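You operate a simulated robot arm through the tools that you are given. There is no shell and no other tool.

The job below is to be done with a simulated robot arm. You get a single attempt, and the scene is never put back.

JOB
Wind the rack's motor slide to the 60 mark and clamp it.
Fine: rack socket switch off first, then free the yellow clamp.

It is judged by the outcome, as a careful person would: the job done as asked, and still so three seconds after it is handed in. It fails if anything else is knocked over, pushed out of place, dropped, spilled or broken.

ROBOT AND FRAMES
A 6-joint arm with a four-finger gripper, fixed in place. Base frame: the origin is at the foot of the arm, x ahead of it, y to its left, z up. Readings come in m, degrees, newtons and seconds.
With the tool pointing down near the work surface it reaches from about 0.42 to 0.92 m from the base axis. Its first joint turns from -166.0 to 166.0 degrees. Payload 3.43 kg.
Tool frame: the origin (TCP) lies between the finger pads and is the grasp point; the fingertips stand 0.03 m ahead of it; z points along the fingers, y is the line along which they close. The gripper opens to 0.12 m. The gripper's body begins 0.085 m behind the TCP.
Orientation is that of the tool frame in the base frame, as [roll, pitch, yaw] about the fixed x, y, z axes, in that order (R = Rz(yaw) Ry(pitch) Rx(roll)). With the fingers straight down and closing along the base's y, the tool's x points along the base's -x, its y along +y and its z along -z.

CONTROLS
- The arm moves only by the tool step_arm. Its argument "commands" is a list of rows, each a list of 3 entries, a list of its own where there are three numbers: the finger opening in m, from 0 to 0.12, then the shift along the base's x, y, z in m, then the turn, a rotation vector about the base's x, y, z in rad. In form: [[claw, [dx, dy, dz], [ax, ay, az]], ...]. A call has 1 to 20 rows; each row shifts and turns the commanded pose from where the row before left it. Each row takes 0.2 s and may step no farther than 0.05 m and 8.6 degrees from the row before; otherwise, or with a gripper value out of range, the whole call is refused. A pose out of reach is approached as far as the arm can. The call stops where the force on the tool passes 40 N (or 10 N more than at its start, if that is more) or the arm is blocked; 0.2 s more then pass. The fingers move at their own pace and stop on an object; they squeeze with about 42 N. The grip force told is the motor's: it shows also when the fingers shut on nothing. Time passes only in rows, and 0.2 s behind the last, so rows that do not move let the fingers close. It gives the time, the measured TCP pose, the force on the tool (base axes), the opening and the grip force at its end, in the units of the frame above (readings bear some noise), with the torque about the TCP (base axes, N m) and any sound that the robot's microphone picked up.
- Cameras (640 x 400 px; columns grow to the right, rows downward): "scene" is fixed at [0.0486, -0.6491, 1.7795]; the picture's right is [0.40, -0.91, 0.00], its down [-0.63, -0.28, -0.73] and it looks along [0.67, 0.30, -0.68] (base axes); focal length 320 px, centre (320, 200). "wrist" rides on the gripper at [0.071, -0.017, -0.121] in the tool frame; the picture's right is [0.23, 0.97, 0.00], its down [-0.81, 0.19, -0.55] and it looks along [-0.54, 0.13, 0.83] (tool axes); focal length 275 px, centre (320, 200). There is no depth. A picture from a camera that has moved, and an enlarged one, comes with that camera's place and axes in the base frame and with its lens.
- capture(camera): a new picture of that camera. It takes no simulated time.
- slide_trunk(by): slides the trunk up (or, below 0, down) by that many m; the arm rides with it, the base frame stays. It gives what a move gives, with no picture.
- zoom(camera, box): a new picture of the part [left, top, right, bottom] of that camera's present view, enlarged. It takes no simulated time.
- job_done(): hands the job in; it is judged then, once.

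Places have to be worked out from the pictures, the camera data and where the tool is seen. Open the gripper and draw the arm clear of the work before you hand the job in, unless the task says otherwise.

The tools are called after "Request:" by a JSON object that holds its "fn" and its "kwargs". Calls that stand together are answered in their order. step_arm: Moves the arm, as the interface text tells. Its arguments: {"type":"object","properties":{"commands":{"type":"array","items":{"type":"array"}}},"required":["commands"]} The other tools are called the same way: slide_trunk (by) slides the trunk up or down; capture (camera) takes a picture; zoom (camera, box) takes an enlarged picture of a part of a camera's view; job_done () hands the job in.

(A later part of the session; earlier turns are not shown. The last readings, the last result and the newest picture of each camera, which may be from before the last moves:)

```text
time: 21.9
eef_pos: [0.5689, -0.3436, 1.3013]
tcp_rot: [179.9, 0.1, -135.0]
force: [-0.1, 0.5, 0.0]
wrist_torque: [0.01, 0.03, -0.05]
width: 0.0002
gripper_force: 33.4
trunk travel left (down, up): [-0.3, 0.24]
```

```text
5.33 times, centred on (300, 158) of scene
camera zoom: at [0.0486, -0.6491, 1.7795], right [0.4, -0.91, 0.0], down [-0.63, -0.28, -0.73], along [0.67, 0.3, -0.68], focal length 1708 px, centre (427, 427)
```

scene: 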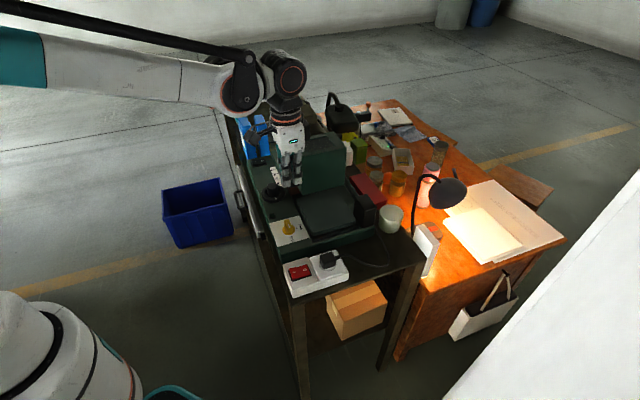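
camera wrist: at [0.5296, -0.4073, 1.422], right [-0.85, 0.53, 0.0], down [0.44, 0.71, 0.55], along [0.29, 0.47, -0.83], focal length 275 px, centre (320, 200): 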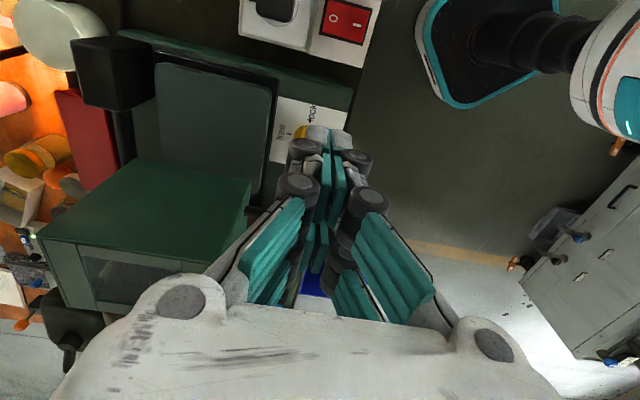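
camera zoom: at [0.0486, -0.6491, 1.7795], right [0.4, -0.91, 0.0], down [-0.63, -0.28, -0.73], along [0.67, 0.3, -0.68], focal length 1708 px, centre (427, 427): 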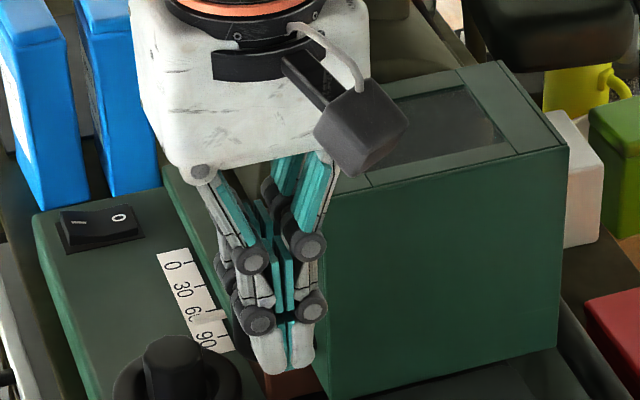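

Knob profile: disc top about z 1.017, bar about 4 cm long and 1.4 cm wide with top near z 1.038. I'll descend with closed fingers beside the pointer end on its left side (fingertips to about z 1.022), starting from a point clear of the knob.

Request:
{"fn": "step_arm", "kwargs": {"commands": [[0.0, [0.004, 0.0275, -0.03], [0, 0, 0]], [0.0, [0.0038, 0.0274, -0.03], [0, 0, 0]], [0.0, [0, 0, -0.045], [0, 0, 0]], [0.0, [0, 0, -0.045], [0, 0, 0]], [0.0, [0, 0, -0.045], [0, 0, 0]], [0.0, [0, 0, -0.03], [0, 0, 0]], [0.0, [0, 0, 0], [0, 0, 0]]]}}

Request:
{"fn": "zoom", "kwargs": {"camera": "scene", "box": [255, 190, 335, 250]}}

Request:
{"fn": "zoom", "kwargs": {"camera": "wrist", "box": [200, 40, 440, 190]}}

```text
time: 23.5
eef_pos: [0.5759, -0.2886, 1.0761]
tcp_rot: [-180.0, 0.1, -135.0]
force: [1.1, -0.5, 0.0]
wrist_torque: [0.02, 0.01, -0.01]
width: 0.0
gripper_force: 33.3
trunk travel left (down, up): [-0.3, 0.24]
```

```text
6.67 times, centred on (295, 220) of scene
camera zoom: at [0.0486, -0.6491, 1.7795], right [0.4, -0.91, 0.0], down [-0.63, -0.28, -0.73], along [0.67, 0.3, -0.68], focal length 2136 px, centre (487, 67)
```

zoom: 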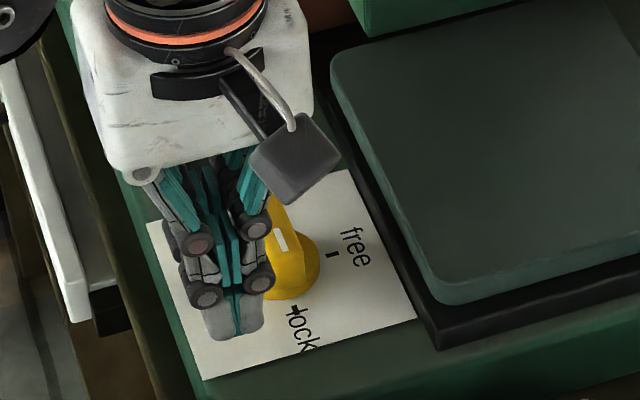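

```text
2.67 times, centred on (320, 115) of wrist
camera zoom: at [0.5371, -0.3516, 1.197], right [-0.85, 0.53, 0.0], down [0.44, 0.71, 0.55], along [0.29, 0.47, -0.83], focal length 734 px, centre (320, 427)
```

zoom: 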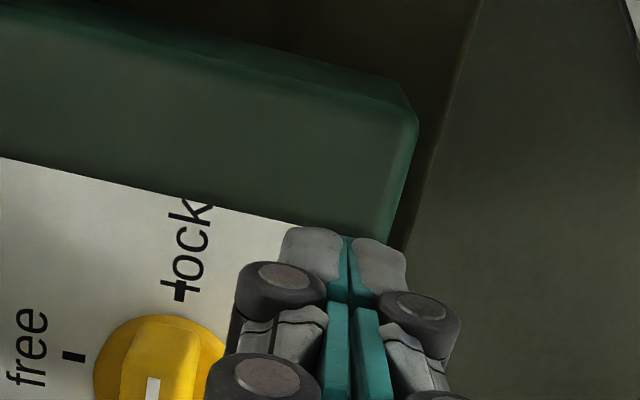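

The tips are beside the knob and clear of it. I'll lower the last 24 mm, watching the force.

Request:
{"fn": "step_arm", "kwargs": {"commands": [[0.0, [0, 0, -0.01], [0, 0, 0]], [0.0, [0, 0, -0.008], [0, 0, 0]], [0.0, [0, 0, -0.006], [0, 0, 0]], [0.0, [0, 0, 0], [0, 0, 0]]]}}

Request:
{"fn": "zoom", "kwargs": {"camera": "scene", "box": [265, 205, 321, 245]}}

Request:
{"fn": "zoom", "kwargs": {"camera": "wrist", "box": [200, 40, 440, 190]}}

```text
time: 24.5
eef_pos: [0.5763, -0.2896, 1.0531]
tcp_rot: [180.0, 0.1, -135.1]
force: [-0.7, 0.6, 0.7]
wrist_torque: [0.01, -0.04, -0.03]
width: 0.0
gripper_force: 33.2
trunk travel left (down, up): [-0.3, 0.24]
```

```text
10.00 times, centred on (293, 225) of scene
camera zoom: at [0.0486, -0.6491, 1.7795], right [0.4, -0.91, 0.0], down [-0.63, -0.28, -0.73], along [0.67, 0.3, -0.68], focal length 3203 px, centre (590, -50)
```

zoom: 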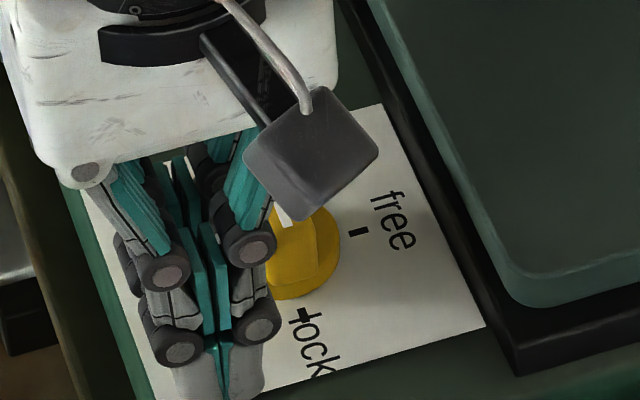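

```text
2.67 times, centred on (320, 115) of wrist
camera zoom: at [0.5375, -0.3522, 1.173], right [-0.85, 0.53, 0.0], down [0.44, 0.71, 0.55], along [0.29, 0.47, -0.83], focal length 734 px, centre (320, 427)
```

zoom: 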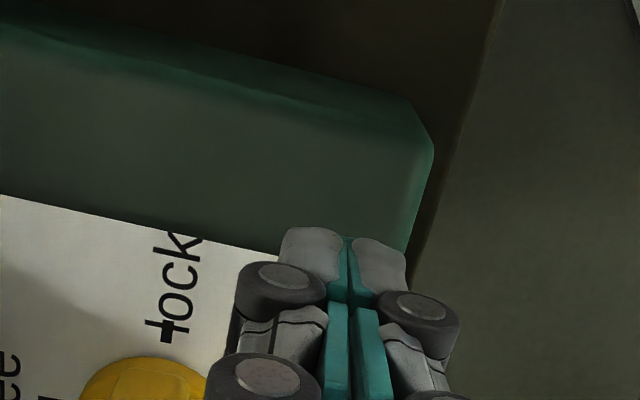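

The tips are at z about 1.023, beside the bar's pointer end. I'll begin pushing toward the "free" side in 4 mm steps, checking for contact.

Request:
{"fn": "step_arm", "kwargs": {"commands": [[0.0, [0.00283, -0.00283, 0], [0, 0, 0]], [0.0, [0.00283, -0.00283, 0], [0, 0, 0]], [0.0, [0.00283, -0.00283, 0], [0, 0, 0]], [0.0, [0.00283, -0.00283, 0], [0, 0, 0]]]}}

Request:
{"fn": "zoom", "kwargs": {"camera": "scene", "box": [265, 205, 321, 245]}}

```text
time: 25.5
eef_pos: [0.5867, -0.3005, 1.0516]
tcp_rot: [-180.0, 0.1, -135.1]
force: [-4.8, 2.4, -2.1]
wrist_torque: [-0.02, 0.04, 0.05]
width: 0.0
gripper_force: 33.1
trunk travel left (down, up): [-0.3, 0.24]
```

```text
10.00 times, centred on (293, 225) of scene
camera zoom: at [0.0486, -0.6491, 1.7795], right [0.4, -0.91, 0.0], down [-0.63, -0.28, -0.73], along [0.67, 0.3, -0.68], focal length 3203 px, centre (590, -50)
```

zoom: 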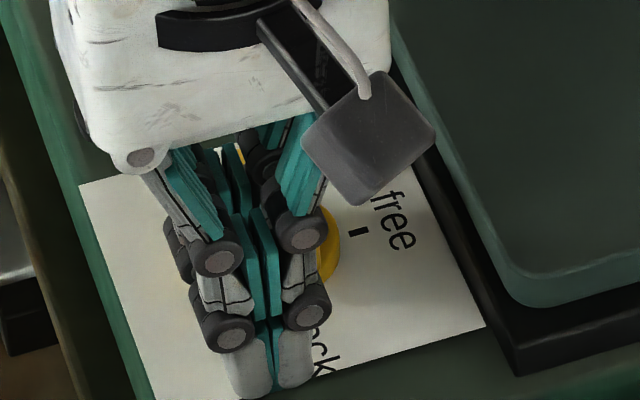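

Contact force of about 5 N against the bar. I'll continue the push along the bar's arc.

Request:
{"fn": "step_arm", "kwargs": {"commands": [[0.0, [0.0023, -0.0023, 0], [0, 0, 0]], [0.0, [0.0023, -0.0023, 0], [0, 0, 0]]]}}

Request:
{"fn": "zoom", "kwargs": {"camera": "scene", "box": [265, 205, 321, 245]}}

Request:
{"fn": "zoom", "kwargs": {"camera": "wrist", "box": [160, 60, 400, 210]}}

```text
time: 26.1
eef_pos: [0.591, -0.3056, 1.0528]
tcp_rot: [-180.0, 0.0, -135.2]
force: [-5.1, -0.8, 0.1]
wrist_torque: [-0.03, 0.06, 0.01]
width: 0.0001
gripper_force: 34.0
trunk travel left (down, up): [-0.3, 0.24]
```

```text
10.00 times, centred on (293, 225) of scene
camera zoom: at [0.0486, -0.6491, 1.7795], right [0.4, -0.91, 0.0], down [-0.63, -0.28, -0.73], along [0.67, 0.3, -0.68], focal length 3203 px, centre (590, -50)
```

zoom: 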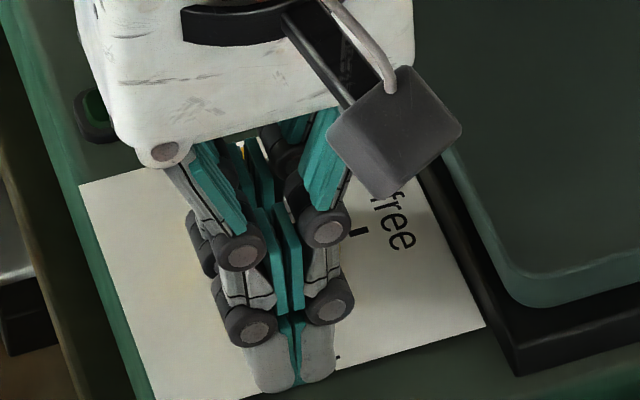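

```text
2.67 times, centred on (280, 135) of wrist
camera zoom: at [0.5526, -0.3683, 1.1732], right [-0.85, 0.53, 0.0], down [0.44, 0.71, 0.55], along [0.29, 0.47, -0.83], focal length 734 px, centre (427, 373)
```

zoom: 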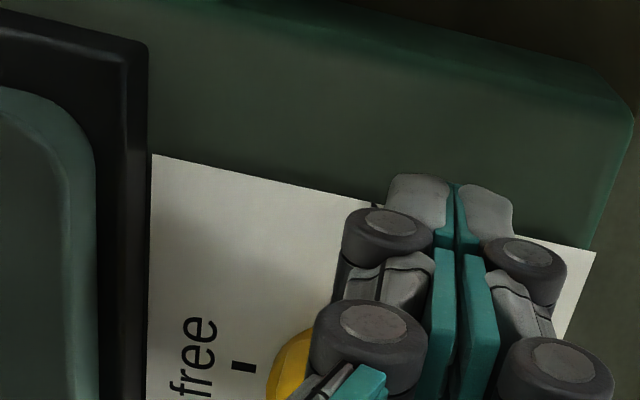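

The bar is rotating easily (about 5 N, reaction direction swinging round). I'll continue along the arc toward the free position.

Request:
{"fn": "step_arm", "kwargs": {"commands": [[0.0, [0.0043, -0.0013, 0], [0, 0, 0]], [0.0, [0.0043, -0.0013, 0], [0, 0, 0]], [0.0, [0.0044, 0.0, 0], [0, 0, 0]]]}}

Request:
{"fn": "zoom", "kwargs": {"camera": "scene", "box": [265, 205, 321, 245]}}

Request:
{"fn": "zoom", "kwargs": {"camera": "wrist", "box": [160, 60, 400, 210]}}

```text
time: 26.9
eef_pos: [0.6057, -0.3082, 1.0527]
tcp_rot: [-179.9, 0.1, -135.2]
force: [0.1, 0.0, -0.3]
wrist_torque: [0.03, -0.02, 0.01]
width: 0.0
gripper_force: 33.4
trunk travel left (down, up): [-0.3, 0.24]
```

```text
10.00 times, centred on (293, 225) of scene
camera zoom: at [0.0486, -0.6491, 1.7795], right [0.4, -0.91, 0.0], down [-0.63, -0.28, -0.73], along [0.67, 0.3, -0.68], focal length 3203 px, centre (590, -50)
```

zoom: 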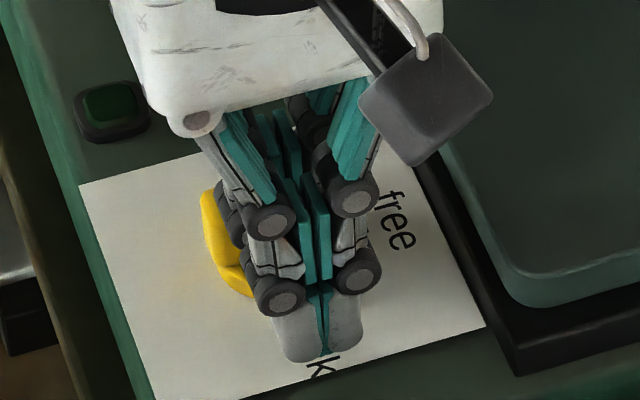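

```text
2.67 times, centred on (280, 135) of wrist
camera zoom: at [0.5665, -0.3705, 1.1732], right [-0.85, 0.53, 0.0], down [0.44, 0.71, 0.55], along [0.29, 0.47, -0.83], focal length 734 px, centre (427, 373)
```

zoom: 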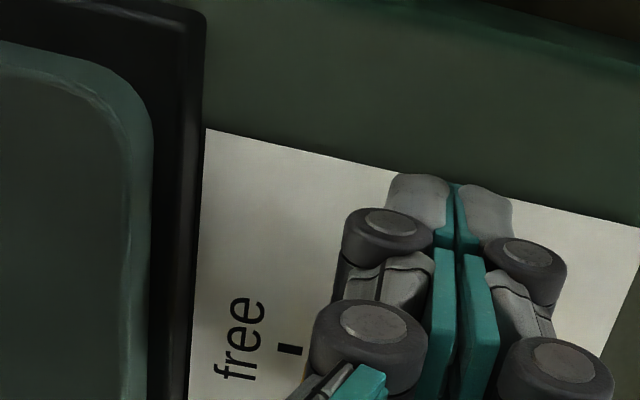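

Force dropped to zero and the bar's tail now shows on the left, so it has turned. I'll back away and look at the pointer.

Request:
{"fn": "step_arm", "kwargs": {"commands": [[0.0, [-0.008, -0.008, 0.0], [0, 0, 0]], [0.0, [-0.008, -0.008, 0.01], [0, 0, 0]], [0.0, [-0.005, -0.005, 0.04], [0, 0, 0]], [0.0, [0, 0, 0.05], [0, 0, 0]], [0.0, [0, 0, 0.05], [0, 0, 0]], [0.0, [0, 0, 0.05], [0, 0, 0]], [0.0, [0, 0, 0.03], [0, 0, 0]], [0.0, [0, 0, 0], [0, 0, 0]]]}}

Request:
{"fn": "zoom", "kwargs": {"camera": "scene", "box": [262, 205, 318, 240]}}

Request:
{"fn": "capture", "kwargs": {"camera": "wrist"}}

```text
time: 28.7
eef_pos: [0.5849, -0.3288, 1.2845]
tcp_rot: [180.0, 0.2, -135.0]
force: [-0.3, -0.3, -0.4]
wrist_torque: [0.03, 0.01, 0.0]
width: 0.0
gripper_force: 33.7
trunk travel left (down, up): [-0.3, 0.24]
```

```text
11.43 times, centred on (290, 222) of scene
camera zoom: at [0.0486, -0.6491, 1.7795], right [0.4, -0.91, 0.0], down [-0.63, -0.28, -0.73], along [0.67, 0.3, -0.68], focal length 3661 px, centre (663, -57)
```

zoom: 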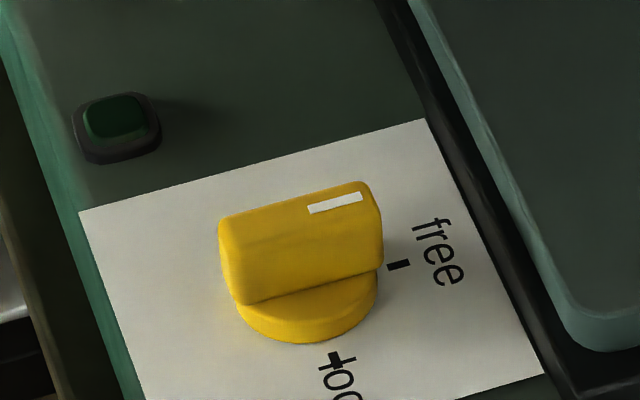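

```text
taken
camera wrist: at [0.5451, -0.3912, 1.4045], right [-0.85, 0.53, 0.0], down [0.44, 0.71, 0.55], along [0.29, 0.47, -0.83], focal length 275 px, centre (320, 200)
```

wrist: 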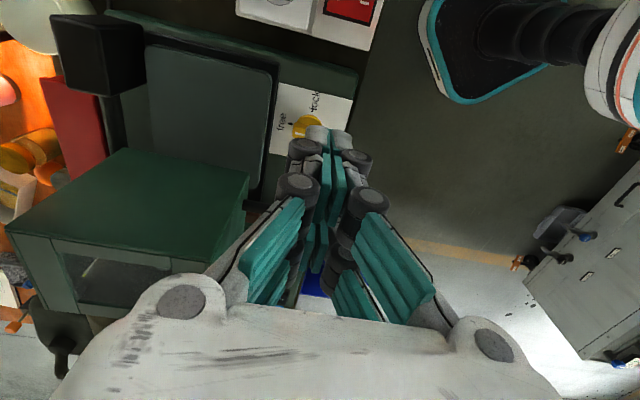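

The clamp now points exactly at "free". Next the hand wheel at roughly (0.730, -0.171): I'll turn the tool back -90° (long axis along the bench, camera on the clear side) and move above the wheel at a safe height.

Request:
{"fn": "step_arm", "kwargs": {"commands": [[0.0, [0, 0, 0.005], [0, 0, -0.1426]], [0.0, [0, 0, 0.005], [0, 0, -0.1426]], [0.0, [0, 0, 0.005], [0, 0, -0.1426]], [0.0, [0, 0, 0.005], [0, 0, -0.1426]], [0.0, [0, 0, 0.005], [0, 0, -0.1426]], [0.0, [0, 0, 0.005], [0, 0, -0.1426]], [0.0, [0, 0, 0.005], [0, 0, -0.1426]], [0.0, [0, 0, 0], [0, 0, -0.1426]], [0.0, [0, 0, 0], [0, 0, -0.1426]], [0.0, [0, 0, 0], [0, 0, -0.1426]], [0.0, [0, 0, 0], [0, 0, -0.1426]], [0.06, [0.01, 0.04, 0], [0, 0, 0]], [0.06, [0.02, 0.04, 0], [0, 0, 0]], [0.06, [0.035, 0.03, 0], [0, 0, 0]], [0.06, [0.04, 0.02, 0], [0, 0, 0]], [0.06, [0.04, 0.028, 0], [0, 0, 0]], [0.06, [0, 0, 0], [0, 0, 0]]]}}

Request:
{"fn": "capture", "kwargs": {"camera": "scene"}}

Request:
{"fn": "capture", "kwargs": {"camera": "wrist"}}

```text
time: 32.3
eef_pos: [0.729, -0.1702, 1.3165]
tcp_rot: [-180.0, 0.1, 135.0]
force: [-0.3, 0.1, 0.1]
wrist_torque: [-0.02, -0.01, -0.01]
width: 0.0605
gripper_force: 0.1
trunk travel left (down, up): [-0.3, 0.24]
```

```text
taken
```

scene: 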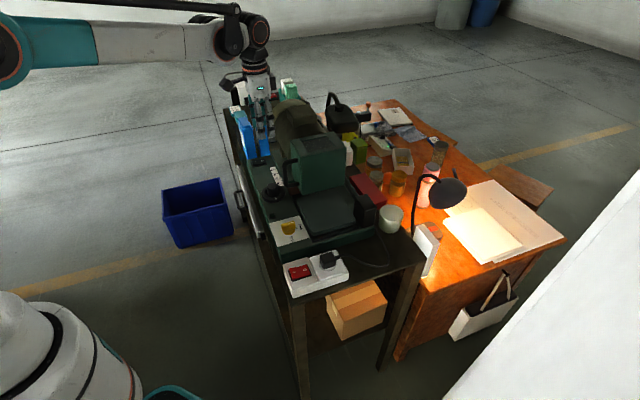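

```text
taken
camera wrist: at [0.666, -0.1328, 1.4379], right [0.53, 0.85, 0.0], down [0.71, -0.44, 0.55], along [0.47, -0.29, -0.83], focal length 275 px, centre (320, 200)
```

wrist: 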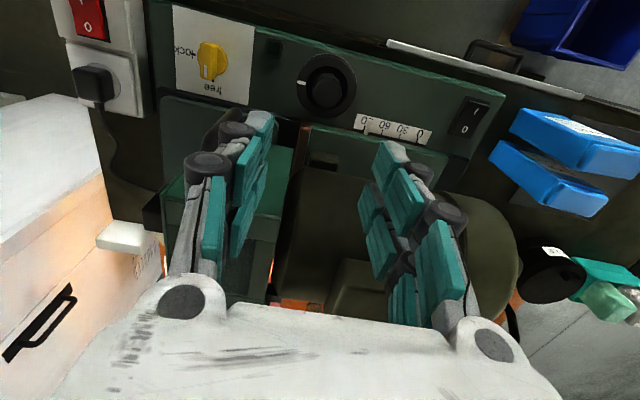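

Good view of the wheel, scale and slide from above. I'll zoom on the wheel, the scale and the neighbouring box and motor.

Request:
{"fn": "zoom", "kwargs": {"camera": "wrist", "box": [270, 40, 430, 140]}}

Request:
{"fn": "zoom", "kwargs": {"camera": "wrist", "box": [340, 100, 440, 162]}}

Request:
{"fn": "zoom", "kwargs": {"camera": "wrist", "box": [150, 80, 530, 318]}}

Request:
{"fn": "zoom", "kwargs": {"camera": "scene", "box": [250, 120, 370, 210]}}

Request:
{"fn": "zoom", "kwargs": {"camera": "scene", "box": [255, 155, 319, 205]}}

```text
4.00 times, centred on (350, 90) of wrist
camera zoom: at [0.666, -0.1328, 1.4379], right [0.53, 0.85, 0.0], down [0.71, -0.44, 0.55], along [0.47, -0.29, -0.83], focal length 1101 px, centre (200, 640)
```

zoom: 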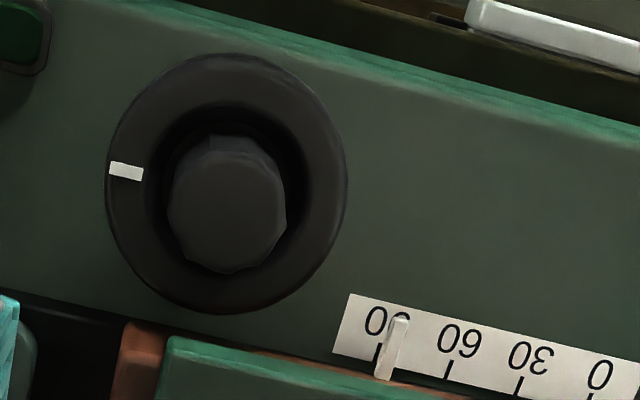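

```text
6.40 times, centred on (390, 131) of wrist
camera zoom: at [0.666, -0.1328, 1.4379], right [0.53, 0.85, 0.0], down [0.71, -0.44, 0.55], along [0.47, -0.29, -0.83], focal length 1762 px, centre (-128, 642)
```

zoom: 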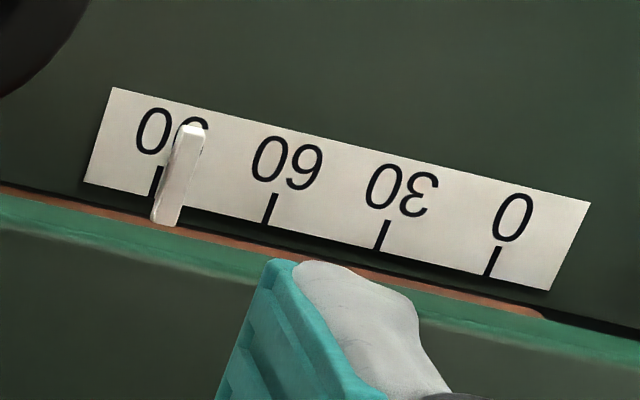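

```text
1.68 times, centred on (340, 199) of wrist
camera zoom: at [0.666, -0.1328, 1.4379], right [0.53, 0.85, 0.0], down [0.71, -0.44, 0.55], along [0.47, -0.29, -0.83], focal length 463 px, centre (286, 202)
```

zoom: 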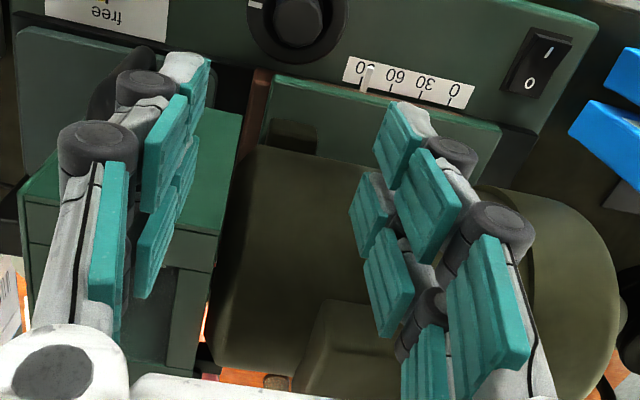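

```text
4.44 times, centred on (310, 165) of scene
camera zoom: at [0.0486, -0.6491, 1.7795], right [0.4, -0.91, 0.0], down [-0.63, -0.28, -0.73], along [0.67, 0.3, -0.68], focal length 1424 px, centre (364, 356)
```

zoom: 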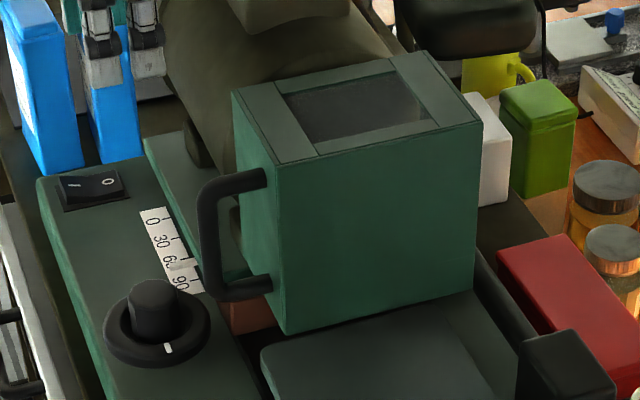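

```text
8.00 times, centred on (287, 180) of scene
camera zoom: at [0.0486, -0.6491, 1.7795], right [0.4, -0.91, 0.0], down [-0.63, -0.28, -0.73], along [0.67, 0.3, -0.68], focal length 2563 px, centre (584, 360)
```

zoom: 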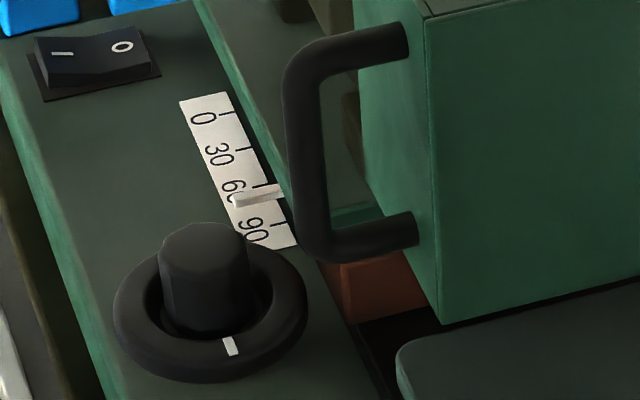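

The scale is in true millimetres (90 at u≈0.480, 0 at u≈0.570 along the bench), and from above the raised pointer reads about 85–86, so parallax fooled the scene view. Before winding the slide about 26 mm toward the far end, I'll check what lies behind the motor.

Request:
{"fn": "zoom", "kwargs": {"camera": "wrist", "box": [420, 120, 640, 340]}}

Request:
{"fn": "zoom", "kwargs": {"camera": "scene", "box": [225, 70, 345, 145]}}

```text
1.82 times, centred on (530, 230) of wrist
camera zoom: at [0.666, -0.1328, 1.4379], right [0.53, 0.85, 0.0], down [0.71, -0.44, 0.55], along [0.47, -0.29, -0.83], focal length 500 px, centre (-62, 146)
```

zoom: 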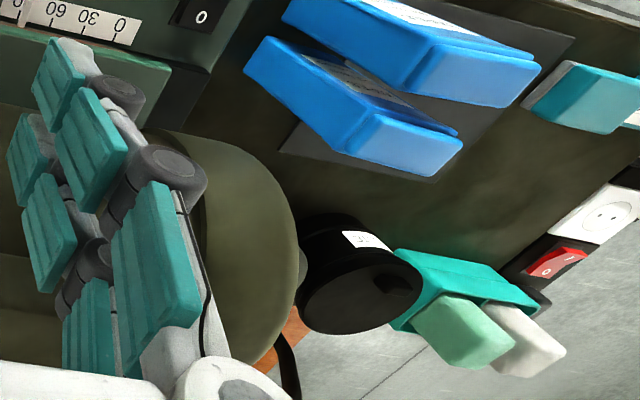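

```text
5.33 times, centred on (285, 108) of scene
camera zoom: at [0.0486, -0.6491, 1.7795], right [0.4, -0.91, 0.0], down [-0.63, -0.28, -0.73], along [0.67, 0.3, -0.68], focal length 1708 px, centre (507, 693)
```

zoom: 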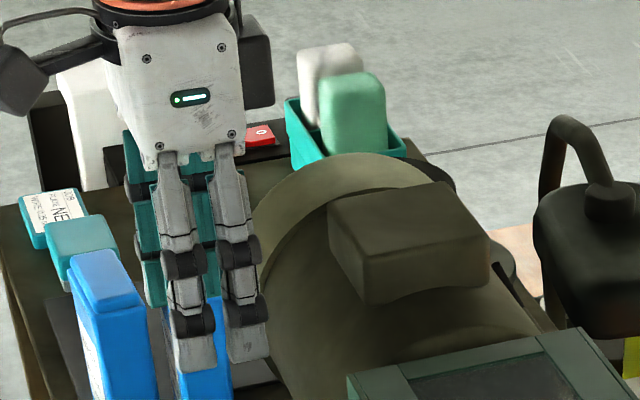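

Behind the motor there's more than 14 cm of clear bench, so 26 mm of travel is safe. The wheel's centre knob is at about (0.738, -0.167), cap z about 1.07, diameter about 4 cm, rim top about z 1.03. I'll lower over it with the fingers at 7 cm opening, stopping first above the cap to check alignment.

Request:
{"fn": "step_arm", "kwargs": {"commands": [[0.07, [0.009, 0.003, -0.03], [0, 0, 0]], [0.07, [0, 0, -0.045], [0, 0, 0]], [0.07, [0, 0, -0.045], [0, 0, 0]], [0.07, [0, 0, -0.045], [0, 0, 0]], [0.07, [0, 0, -0.035], [0, 0, 0]], [0.07, [0, 0, 0], [0, 0, 0]]]}}

Request:
{"fn": "zoom", "kwargs": {"camera": "scene", "box": [240, 140, 320, 200]}}

Request:
{"fn": "capture", "kwargs": {"camera": "wrist"}}

```text
time: 33.7
eef_pos: [0.7384, -0.1672, 1.1176]
tcp_rot: [180.0, 0.0, 135.0]
force: [0.6, -0.7, -0.4]
wrist_torque: [0.0, 0.02, 0.0]
width: 0.07
gripper_force: 0.1
trunk travel left (down, up): [-0.3, 0.24]
```

```text
6.67 times, centred on (280, 170) of scene
camera zoom: at [0.0486, -0.6491, 1.7795], right [0.4, -0.91, 0.0], down [-0.63, -0.28, -0.73], along [0.67, 0.3, -0.68], focal length 2136 px, centre (587, 400)
```

zoom: 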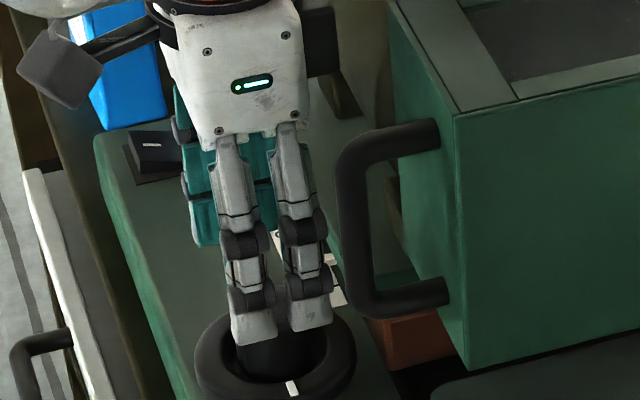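

```text
taken
camera wrist: at [0.6752, -0.1289, 1.2378], right [0.53, 0.85, 0.0], down [0.71, -0.44, 0.55], along [0.47, -0.29, -0.83], focal length 275 px, centre (320, 200)
```

wrist: 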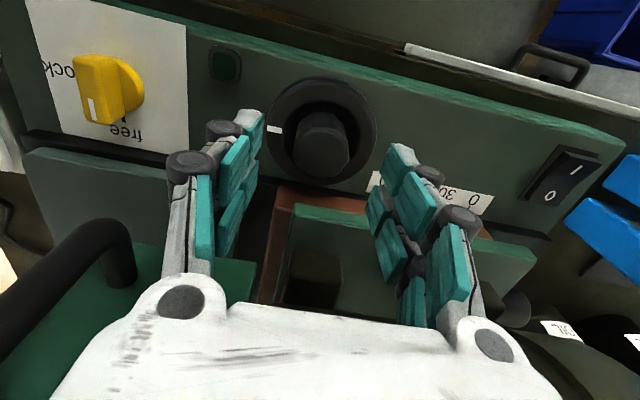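

The knob is centred between the fingers (x = 320 px line). I'll lower 4 cm more and close on the knob.

Request:
{"fn": "step_arm", "kwargs": {"commands": [[0.07, [0, 0, -0.02], [0, 0, 0]], [0.07, [0, 0, -0.02], [0, 0, 0]], [0.07, [0, 0, 0], [0, 0, 0]], [0.0, [0, 0, 0], [0, 0, 0]], [0.0, [0, 0, 0], [0, 0, 0]], [0.0, [0, 0, 0], [0, 0, 0]]]}}

Request:
{"fn": "capture", "kwargs": {"camera": "wrist"}}

Request:
{"fn": "zoom", "kwargs": {"camera": "scene", "box": [240, 140, 320, 200]}}

```text
time: 35.1
eef_pos: [0.7396, -0.1663, 1.0793]
tcp_rot: [180.0, 0.1, 135.0]
force: [7.2, 3.7, 6.7]
wrist_torque: [0.16, -0.3, 0.01]
width: 0.0358
gripper_force: 45.2
trunk travel left (down, up): [-0.3, 0.24]
```

```text
taken
camera wrist: at [0.6763, -0.1285, 1.198], right [0.52, 0.85, 0.0], down [0.71, -0.44, 0.55], along [0.47, -0.29, -0.83], focal length 275 px, centre (320, 200)
```

wrist: 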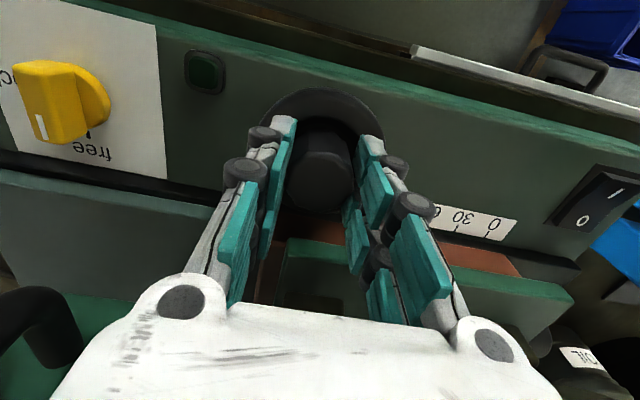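

```text
6.67 times, centred on (280, 170) of scene
camera zoom: at [0.0486, -0.6491, 1.7795], right [0.4, -0.91, 0.0], down [-0.63, -0.28, -0.73], along [0.67, 0.3, -0.68], focal length 2136 px, centre (587, 400)
```

zoom: 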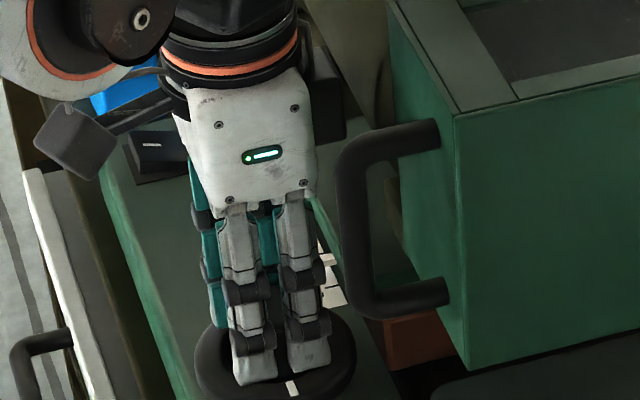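

The fingers hold the knob at 3.6 cm, with a small side load showing the axis is about 1–2 mm further along the bench. I'll recentre slightly and turn 30° counter-clockwise as a trial, then read the pointer.

Request:
{"fn": "step_arm", "kwargs": {"commands": [[0.0, [0.0012, 0.0008, 0], [0, 0, 0]], [0.0, [0, 0, 0], [0, 0, 0.1309]], [0.0, [0, 0, 0], [0, 0, 0.1309]], [0.0, [0, 0, 0], [0, 0, 0.1309]], [0.0, [0, 0, 0], [0, 0, 0.1309]], [0.0, [0, 0, 0], [0, 0, 0]]]}}

Request:
{"fn": "capture", "kwargs": {"camera": "wrist"}}

Request:
{"fn": "zoom", "kwargs": {"camera": "scene", "box": [255, 155, 319, 205]}}

```text
time: 36.5
eef_pos: [0.7394, -0.166, 1.0777]
tcp_rot: [-180.0, 0.2, 165.1]
force: [-4.5, -1.5, 1.7]
wrist_torque: [-0.14, 0.17, -0.02]
width: 0.0355
gripper_force: 44.2
trunk travel left (down, up): [-0.3, 0.24]
```

```text
taken
camera wrist: at [0.6652, -0.1656, 1.1981], right [0.03, 1.0, 0.0], down [0.83, -0.02, 0.55], along [0.55, -0.02, -0.83], focal length 275 px, centre (320, 200)
```

wrist: 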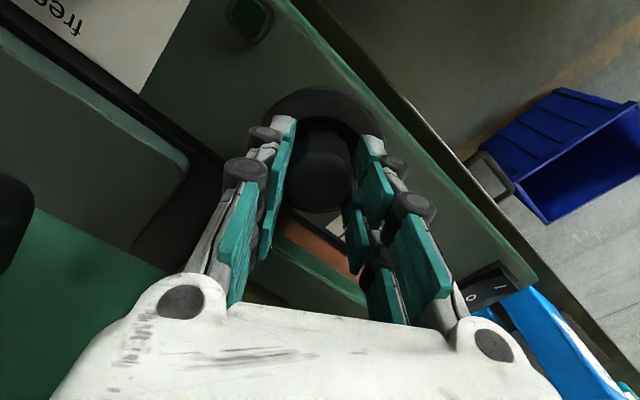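

```text
8.00 times, centred on (287, 180) of scene
camera zoom: at [0.0486, -0.6491, 1.7795], right [0.4, -0.91, 0.0], down [-0.63, -0.28, -0.73], along [0.67, 0.3, -0.68], focal length 2563 px, centre (584, 360)
```

zoom: 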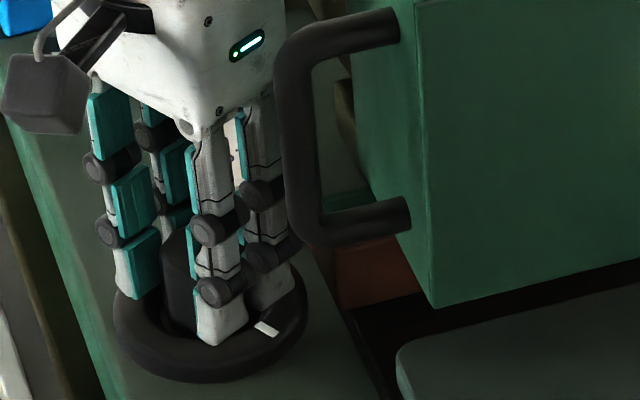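

Counter-clockwise is right: the wheel mark turned 30° and the slide, carrying the box and handle, moved about 10 mm toward lower readings. Because the handle moves with it, I'll release, lift clear, turn back, and read the pointer from directly above it.

Request:
{"fn": "step_arm", "kwargs": {"commands": [[0.07, [0, 0, 0], [0, 0, 0]], [0.07, [0, 0, 0], [0, 0, 0]], [0.07, [0, 0, 0.03], [0, 0, 0]], [0.07, [0, 0, 0.045], [0, 0, 0]], [0.07, [0, 0, 0.045], [0, 0, -0.126]], [0.07, [0, 0, 0.045], [0, 0, -0.126]], [0.07, [0, 0, 0.045], [0, 0, -0.126]], [0.07, [0.02, 0.015, 0.02], [0, 0, -0.126]], [0.07, [0.02, 0.015, 0], [0, 0, -0.126]], [0.07, [0.02, 0.015, 0], [0, 0, -0.126]], [0.07, [0.022, 0.018, 0], [0, 0, 0]], [0.07, [0, 0, 0], [0, 0, 0]]]}}

Request:
{"fn": "capture", "kwargs": {"camera": "wrist"}}

Request:
{"fn": "zoom", "kwargs": {"camera": "scene", "box": [255, 155, 319, 205]}}

```text
time: 39.1
eef_pos: [0.8214, -0.1048, 1.3071]
tcp_rot: [-180.0, 0.1, 121.6]
force: [-0.1, -0.3, -0.7]
wrist_torque: [0.01, 0.0, -0.01]
width: 0.0701
gripper_force: 0.1
trunk travel left (down, up): [-0.3, 0.24]
```

```text
taken
camera wrist: at [0.7694, -0.0525, 1.4278], right [0.71, 0.71, 0.0], down [0.59, -0.59, 0.55], along [0.39, -0.39, -0.83], focal length 275 px, centre (320, 200)
```

wrist: 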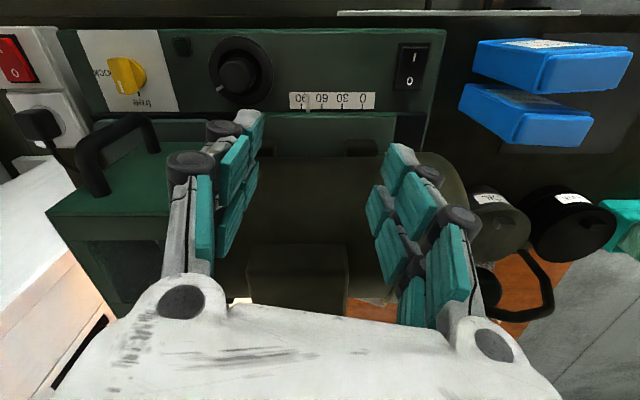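

```text
8.00 times, centred on (287, 180) of scene
camera zoom: at [0.0486, -0.6491, 1.7795], right [0.4, -0.91, 0.0], down [-0.63, -0.28, -0.73], along [0.67, 0.3, -0.68], focal length 2563 px, centre (584, 360)
```

zoom: 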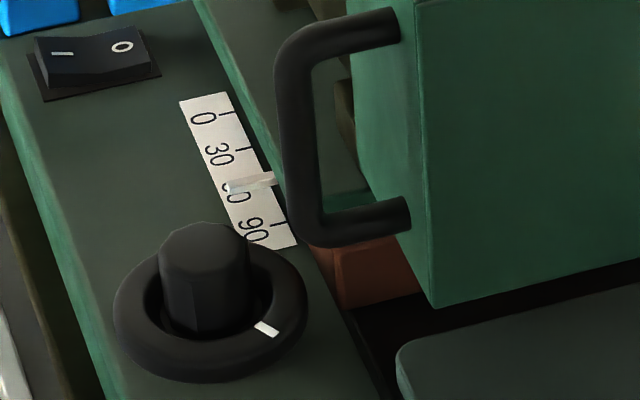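

I can now see two cans behind the motor's far end; I must check how close they are to the moving motor flange. Zooming on them and on the scale.

Request:
{"fn": "zoom", "kwargs": {"camera": "wrist", "box": [400, 130, 640, 330]}}

Request:
{"fn": "zoom", "kwargs": {"camera": "wrist", "box": [280, 80, 384, 120]}}

Request:
{"fn": "zoom", "kwargs": {"camera": "scene", "box": [270, 85, 370, 155]}}

```text
2.00 times, centred on (520, 230) of wrist
camera zoom: at [0.7694, -0.0525, 1.4278], right [0.71, 0.71, 0.0], down [0.59, -0.59, 0.55], along [0.39, -0.39, -0.83], focal length 551 px, centre (-80, 140)
```

zoom: 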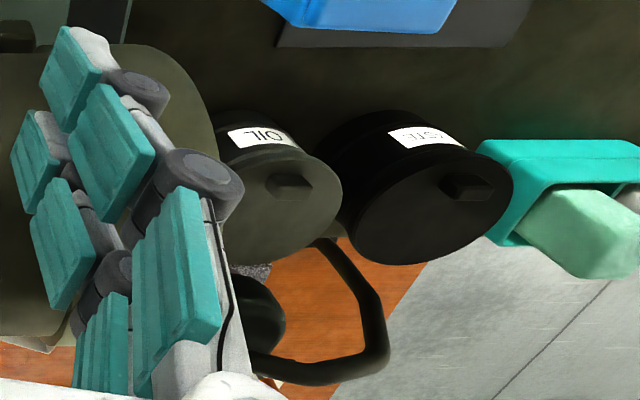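

```text
6.15 times, centred on (332, 100) of wrist
camera zoom: at [0.7694, -0.0525, 1.4278], right [0.71, 0.71, 0.0], down [0.59, -0.59, 0.55], along [0.39, -0.39, -0.83], focal length 1694 px, centre (246, 815)
```

zoom: 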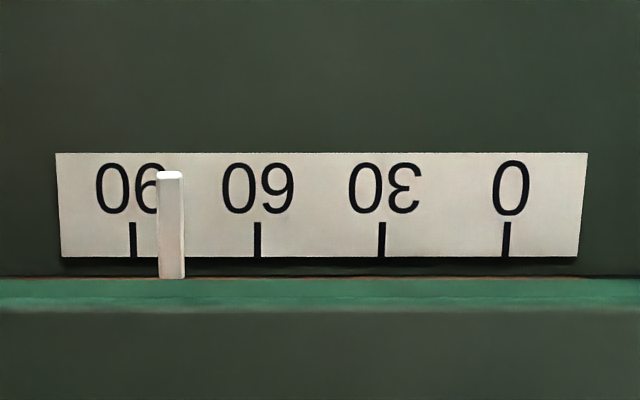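

```text
5.71 times, centred on (320, 120) of scene
camera zoom: at [0.0486, -0.6491, 1.7795], right [0.4, -0.91, 0.0], down [-0.63, -0.28, -0.73], along [0.67, 0.3, -0.68], focal length 1830 px, centre (320, 657)
```

zoom: 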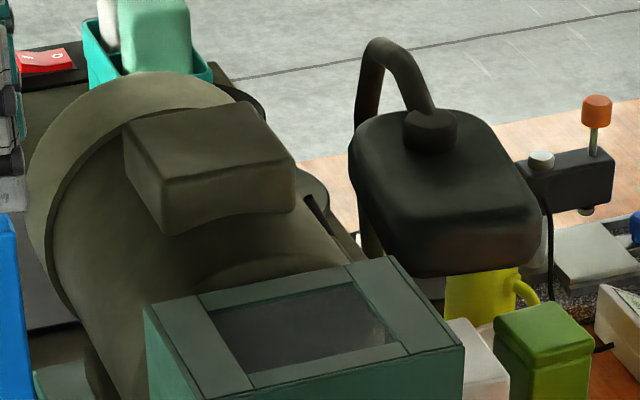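

From directly above, the ticks are 124.7 px per 30 and the pointer centre reads about 80.5, so roughly 20 mm (about 52° of wheel) remains; the cans behind are at least 7 cm clear of the slide. To keep the gripper away from the handle and motor drum, I'll use a tool yaw of about 115° with a 15° lean away from the motor, and re-approach the wheel.

Request:
{"fn": "step_arm", "kwargs": {"commands": [[0.07, [-0.0275, -0.0205, 0], [0, 0, -0.1152]], [0.07, [-0.0275, -0.0205, -0.02], [-0.1187, -0.0553, 0]], [0.07, [-0.0274, -0.0206, -0.04], [-0.1187, -0.0553, 0]], [0.07, [0, 0, -0.04], [0, 0, 0]], [0.07, [0, 0, -0.04], [0, 0, 0]], [0.07, [0, 0, -0.03], [0, 0, 0]], [0.07, [0, 0, 0], [0, 0, 0]]]}}

Request:
{"fn": "capture", "kwargs": {"camera": "wrist"}}

Request:
{"fn": "zoom", "kwargs": {"camera": "scene", "box": [230, 120, 350, 210]}}

```text
refused: row 3 steps farther than a row can; nothing moved
```

```text
taken
camera wrist: at [0.7694, -0.0525, 1.4278], right [0.71, 0.71, 0.0], down [0.59, -0.59, 0.55], along [0.39, -0.39, -0.83], focal length 275 px, centre (320, 200)
```

wrist: 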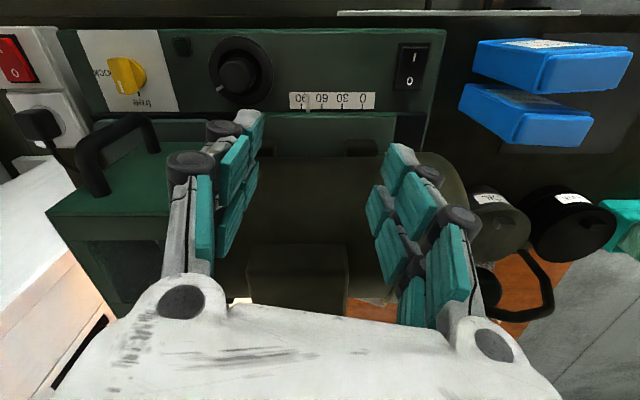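

```text
4.44 times, centred on (290, 165) of scene
camera zoom: at [0.0486, -0.6491, 1.7795], right [0.4, -0.91, 0.0], down [-0.63, -0.28, -0.73], along [0.67, 0.3, -0.68], focal length 1424 px, centre (453, 356)
```

zoom: 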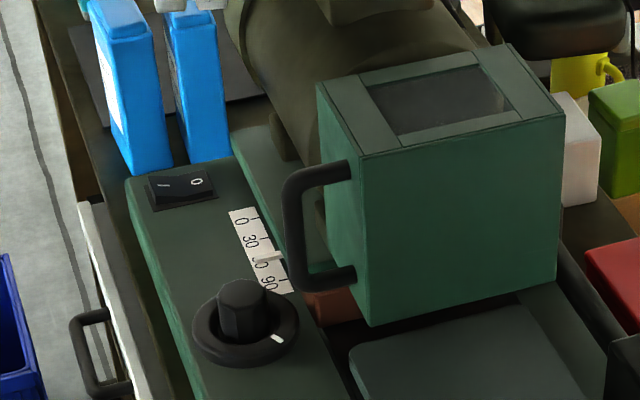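

The call was refused for one oversized step and nothing moved. I'll resend with smaller steps.

Request:
{"fn": "step_arm", "kwargs": {"commands": [[0.07, [-0.0275, -0.0205, 0], [0, 0, -0.1152]], [0.07, [-0.0275, -0.0205, -0.02], [-0.1187, -0.0553, 0]], [0.07, [-0.0274, -0.0206, -0.02], [-0.1187, -0.0553, 0]], [0.07, [0, 0, -0.04], [0, 0, 0]], [0.07, [0, 0, -0.04], [0, 0, 0]], [0.07, [0, 0, -0.04], [0, 0, 0]], [0.07, [0, 0, -0.01], [0, 0, 0]], [0.07, [0, 0, 0], [0, 0, 0]]]}}

Request:
{"fn": "capture", "kwargs": {"camera": "wrist"}}

Request:
{"fn": "zoom", "kwargs": {"camera": "scene", "box": [230, 120, 350, 210]}}

```text
time: 40.9
eef_pos: [0.7378, -0.1653, 1.1367]
tcp_rot: [-180.0, 15.1, 115.2]
force: [0.5, -0.8, -0.7]
wrist_torque: [-0.01, -0.02, 0.02]
width: 0.0699
gripper_force: 0.1
trunk travel left (down, up): [-0.3, 0.24]
```

```text
taken
camera wrist: at [0.6805, -0.0818, 1.2348], right [0.79, 0.61, -0.06], down [0.45, -0.5, 0.74], along [0.43, -0.61, -0.66], focal length 275 px, centre (320, 200)
```

wrist: 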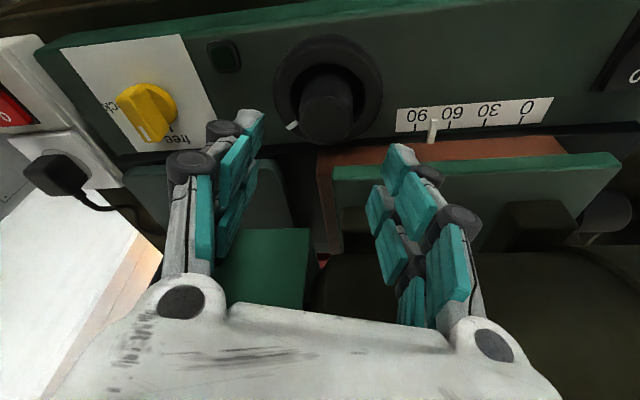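

```text
4.44 times, centred on (290, 165) of scene
camera zoom: at [0.0486, -0.6491, 1.7795], right [0.4, -0.91, 0.0], down [-0.63, -0.28, -0.73], along [0.67, 0.3, -0.68], focal length 1424 px, centre (453, 356)
```

zoom: 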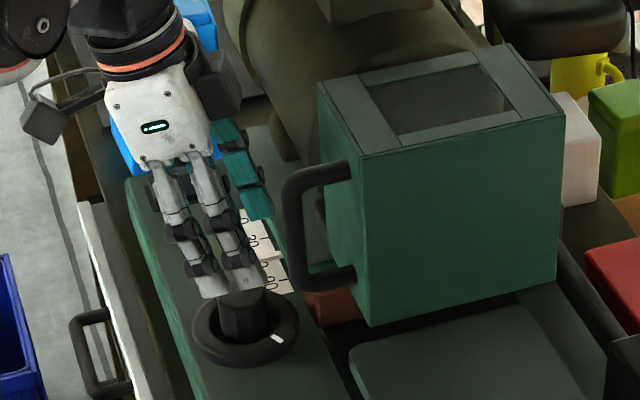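

The leaning approach is clear of the handle, box and motor. I'll lower onto the knob, close, and check the grip.

Request:
{"fn": "step_arm", "kwargs": {"commands": [[0.07, [0.0006, -0.0006, -0.03], [0, 0, 0]], [0.07, [0, 0, -0.02], [0, 0, 0]], [0.07, [0, 0, -0.011], [0, 0, 0]], [0.07, [0, 0, 0], [0, 0, 0]], [0.0, [0, 0, 0], [0, 0, 0]], [0.0, [0, 0, 0], [0, 0, 0]]]}}

Request:
{"fn": "zoom", "kwargs": {"camera": "scene", "box": [240, 140, 320, 200]}}

```text
time: 42.3
eef_pos: [0.7396, -0.1652, 1.0787]
tcp_rot: [180.0, 15.2, 115.1]
force: [5.1, 3.7, 33.1]
wrist_torque: [0.09, 0.08, 0.02]
width: 0.0366
gripper_force: 44.4
trunk travel left (down, up): [-0.3, 0.24]
```

```text
6.67 times, centred on (280, 170) of scene
camera zoom: at [0.0486, -0.6491, 1.7795], right [0.4, -0.91, 0.0], down [-0.63, -0.28, -0.73], along [0.67, 0.3, -0.68], focal length 2136 px, centre (587, 400)
```

zoom: 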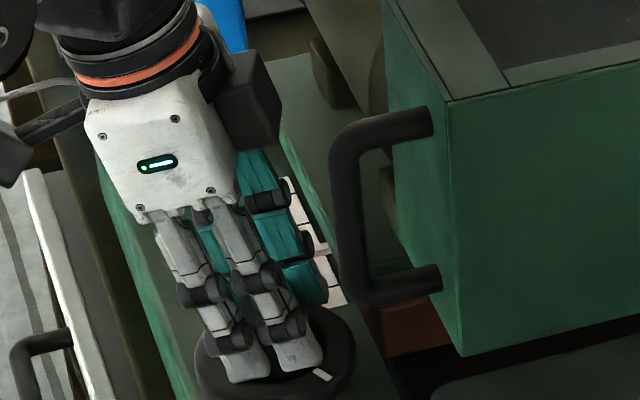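

The grip is on (3.7 cm) but there's 33 N of upward load, so a prong is probably resting on the wheel rim. I'll ease up 3 mm and then turn 26° counter-clockwise.

Request:
{"fn": "step_arm", "kwargs": {"commands": [[0.0, [0, 0, 0.003], [0, 0, 0]], [0.0, [0, 0, 0.001], [0, 0, 0]]]}}

```text
time: 42.9
eef_pos: [0.7383, -0.1654, 1.0788]
tcp_rot: [-179.9, 15.0, 115.0]
force: [-10.9, 7.3, -17.0]
wrist_torque: [-0.5, -0.34, 0.06]
width: 0.0366
gripper_force: 45.0
trunk travel left (down, up): [-0.3, 0.24]
```

Now it's slightly overloaded the other way. I'll ease back 1.3 mm and shift 1 mm to balance, then turn.

Request:
{"fn": "step_arm", "kwargs": {"commands": [[0.0, [-0.0006, 0.0006, -0.0013], [0, 0, 0]], [0.0, [0, 0, 0], [0, 0, 0.1134]], [0.0, [0, 0, 0], [0, 0, 0.1134]], [0.0, [0, 0, 0], [0, 0, 0.1134]], [0.0, [0, 0, 0], [0, 0, 0.1134]], [0.0, [0, 0, 0], [0, 0, 0]]]}}

Request:
{"fn": "capture", "kwargs": {"camera": "wrist"}}

Request:
{"fn": "zoom", "kwargs": {"camera": "scene", "box": [230, 120, 350, 210]}}

```text
time: 44.3
eef_pos: [0.7385, -0.1664, 1.0793]
tcp_rot: [-179.8, 15.2, 141.1]
force: [-17.8, 2.6, -18.5]
wrist_torque: [-0.02, 0.57, -0.07]
width: 0.0365
gripper_force: 45.0
trunk travel left (down, up): [-0.3, 0.24]
```

```text
taken
camera wrist: at [0.6493, -0.1166, 1.177], right [0.44, 0.9, -0.06], down [0.62, -0.25, 0.74], along [0.65, -0.36, -0.66], focal length 275 px, centre (320, 200)
```

wrist: 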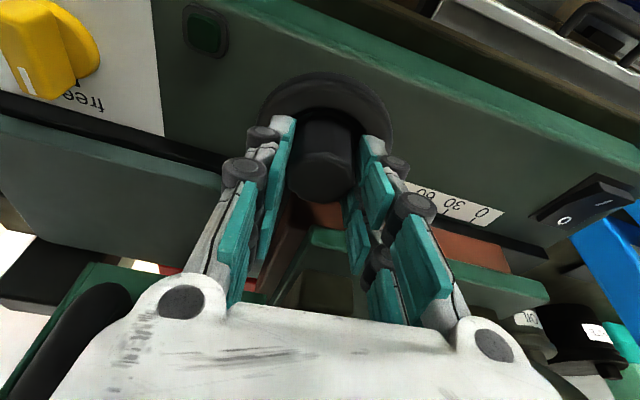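

```text
4.44 times, centred on (290, 165) of scene
camera zoom: at [0.0486, -0.6491, 1.7795], right [0.4, -0.91, 0.0], down [-0.63, -0.28, -0.73], along [0.67, 0.3, -0.68], focal length 1424 px, centre (453, 356)
```

zoom: 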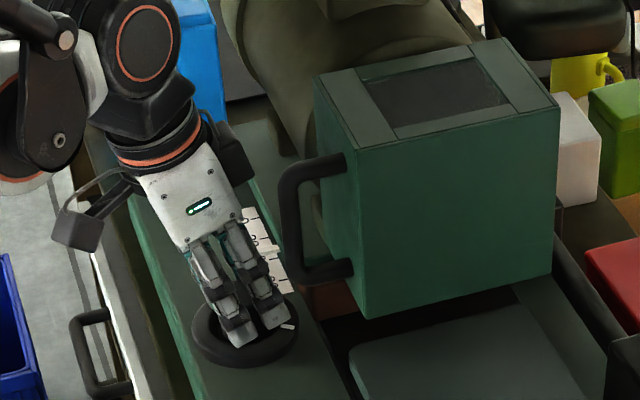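

The slide advanced roughly another 10 mm (about 70 now). I'll release, lift slightly, turn back 26°, and regrip for the second stroke.

Request:
{"fn": "step_arm", "kwargs": {"commands": [[0.07, [0, 0, 0], [0, 0, 0]], [0.07, [0, 0, 0.004], [0, 0, 0]], [0.07, [0, 0, 0.006], [0, 0, -0.1134]], [0.07, [0, 0, 0], [0, 0, -0.1134]], [0.07, [0, 0, 0], [0, 0, -0.1134]], [0.07, [0, 0, 0], [0, 0, -0.1134]], [0.07, [0, 0, 0], [0, 0, 0]]]}}

Request:
{"fn": "capture", "kwargs": {"camera": "wrist"}}

Request:
{"fn": "zoom", "kwargs": {"camera": "wrist", "box": [360, 60, 580, 200]}}

Request:
{"fn": "zoom", "kwargs": {"camera": "scene", "box": [255, 155, 319, 205]}}

```text
time: 45.9
eef_pos: [0.7398, -0.1648, 1.0898]
tcp_rot: [-179.9, 15.2, 115.0]
force: [0.1, 0.4, 0.3]
wrist_torque: [0.01, 0.0, -0.03]
width: 0.0701
gripper_force: 0.0
trunk travel left (down, up): [-0.3, 0.24]
```

```text
taken
camera wrist: at [0.6814, -0.0821, 1.1873], right [0.79, 0.61, -0.06], down [0.44, -0.5, 0.74], along [0.43, -0.61, -0.66], focal length 275 px, centre (320, 200)
```

wrist: 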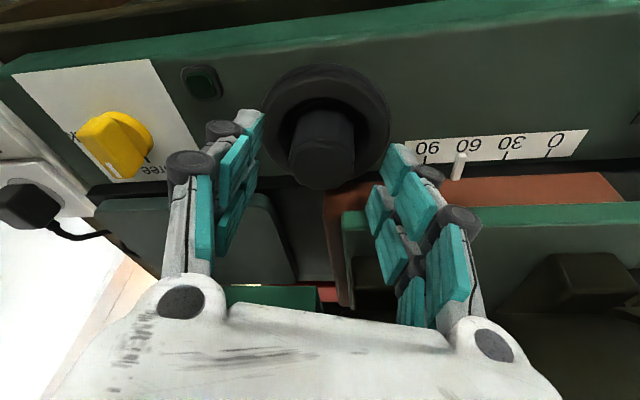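

```text
2.86 times, centred on (470, 130) of wrist
camera zoom: at [0.6814, -0.0821, 1.1873], right [0.79, 0.61, -0.06], down [0.44, -0.5, 0.74], along [0.43, -0.61, -0.66], focal length 786 px, centre (-109, 400)
```

zoom: 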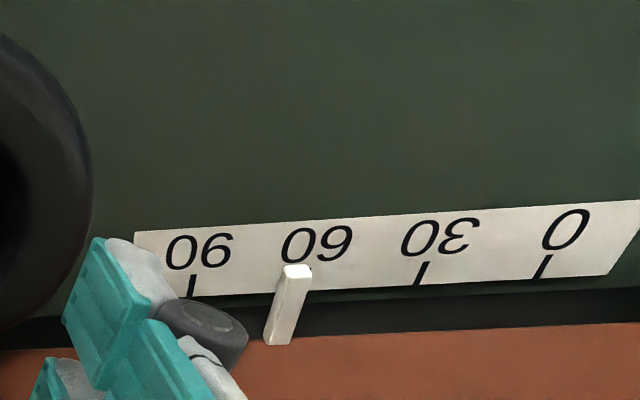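

```text
8.00 times, centred on (287, 180) of scene
camera zoom: at [0.0486, -0.6491, 1.7795], right [0.4, -0.91, 0.0], down [-0.63, -0.28, -0.73], along [0.67, 0.3, -0.68], focal length 2563 px, centre (584, 360)
```

zoom: 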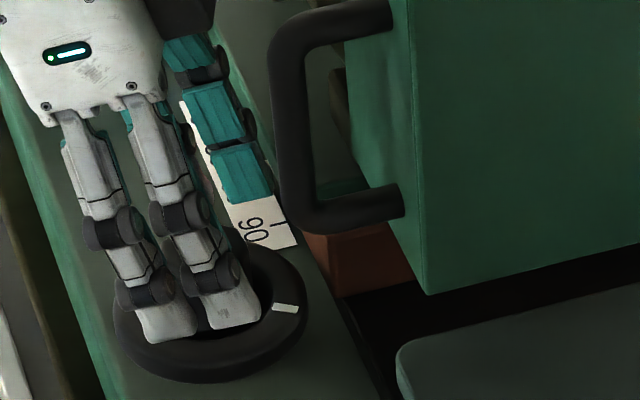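

Wheel mark and box shift both show about 20 mm moved for 56° (0.357 mm/°), so the slide is at about 71 now. I'll lower, regrip and turn 28° more, then measure exactly.

Request:
{"fn": "step_arm", "kwargs": {"commands": [[0.07, [0, 0, -0.0095], [0, 0, 0]], [0.07, [0, 0, 0], [0, 0, 0]], [0.0, [0, 0, 0], [0, 0, 0]], [0.0, [0, 0, 0], [0, 0, 0]], [0.0, [0, 0, 0], [0, 0, 0]]]}}

```text
time: 47.1
eef_pos: [0.7391, -0.1646, 1.0801]
tcp_rot: [179.9, 15.1, 115.1]
force: [-0.9, 0.6, 3.4]
wrist_torque: [0.07, 0.04, -0.02]
width: 0.0362
gripper_force: 45.1
trunk travel left (down, up): [-0.3, 0.24]
```

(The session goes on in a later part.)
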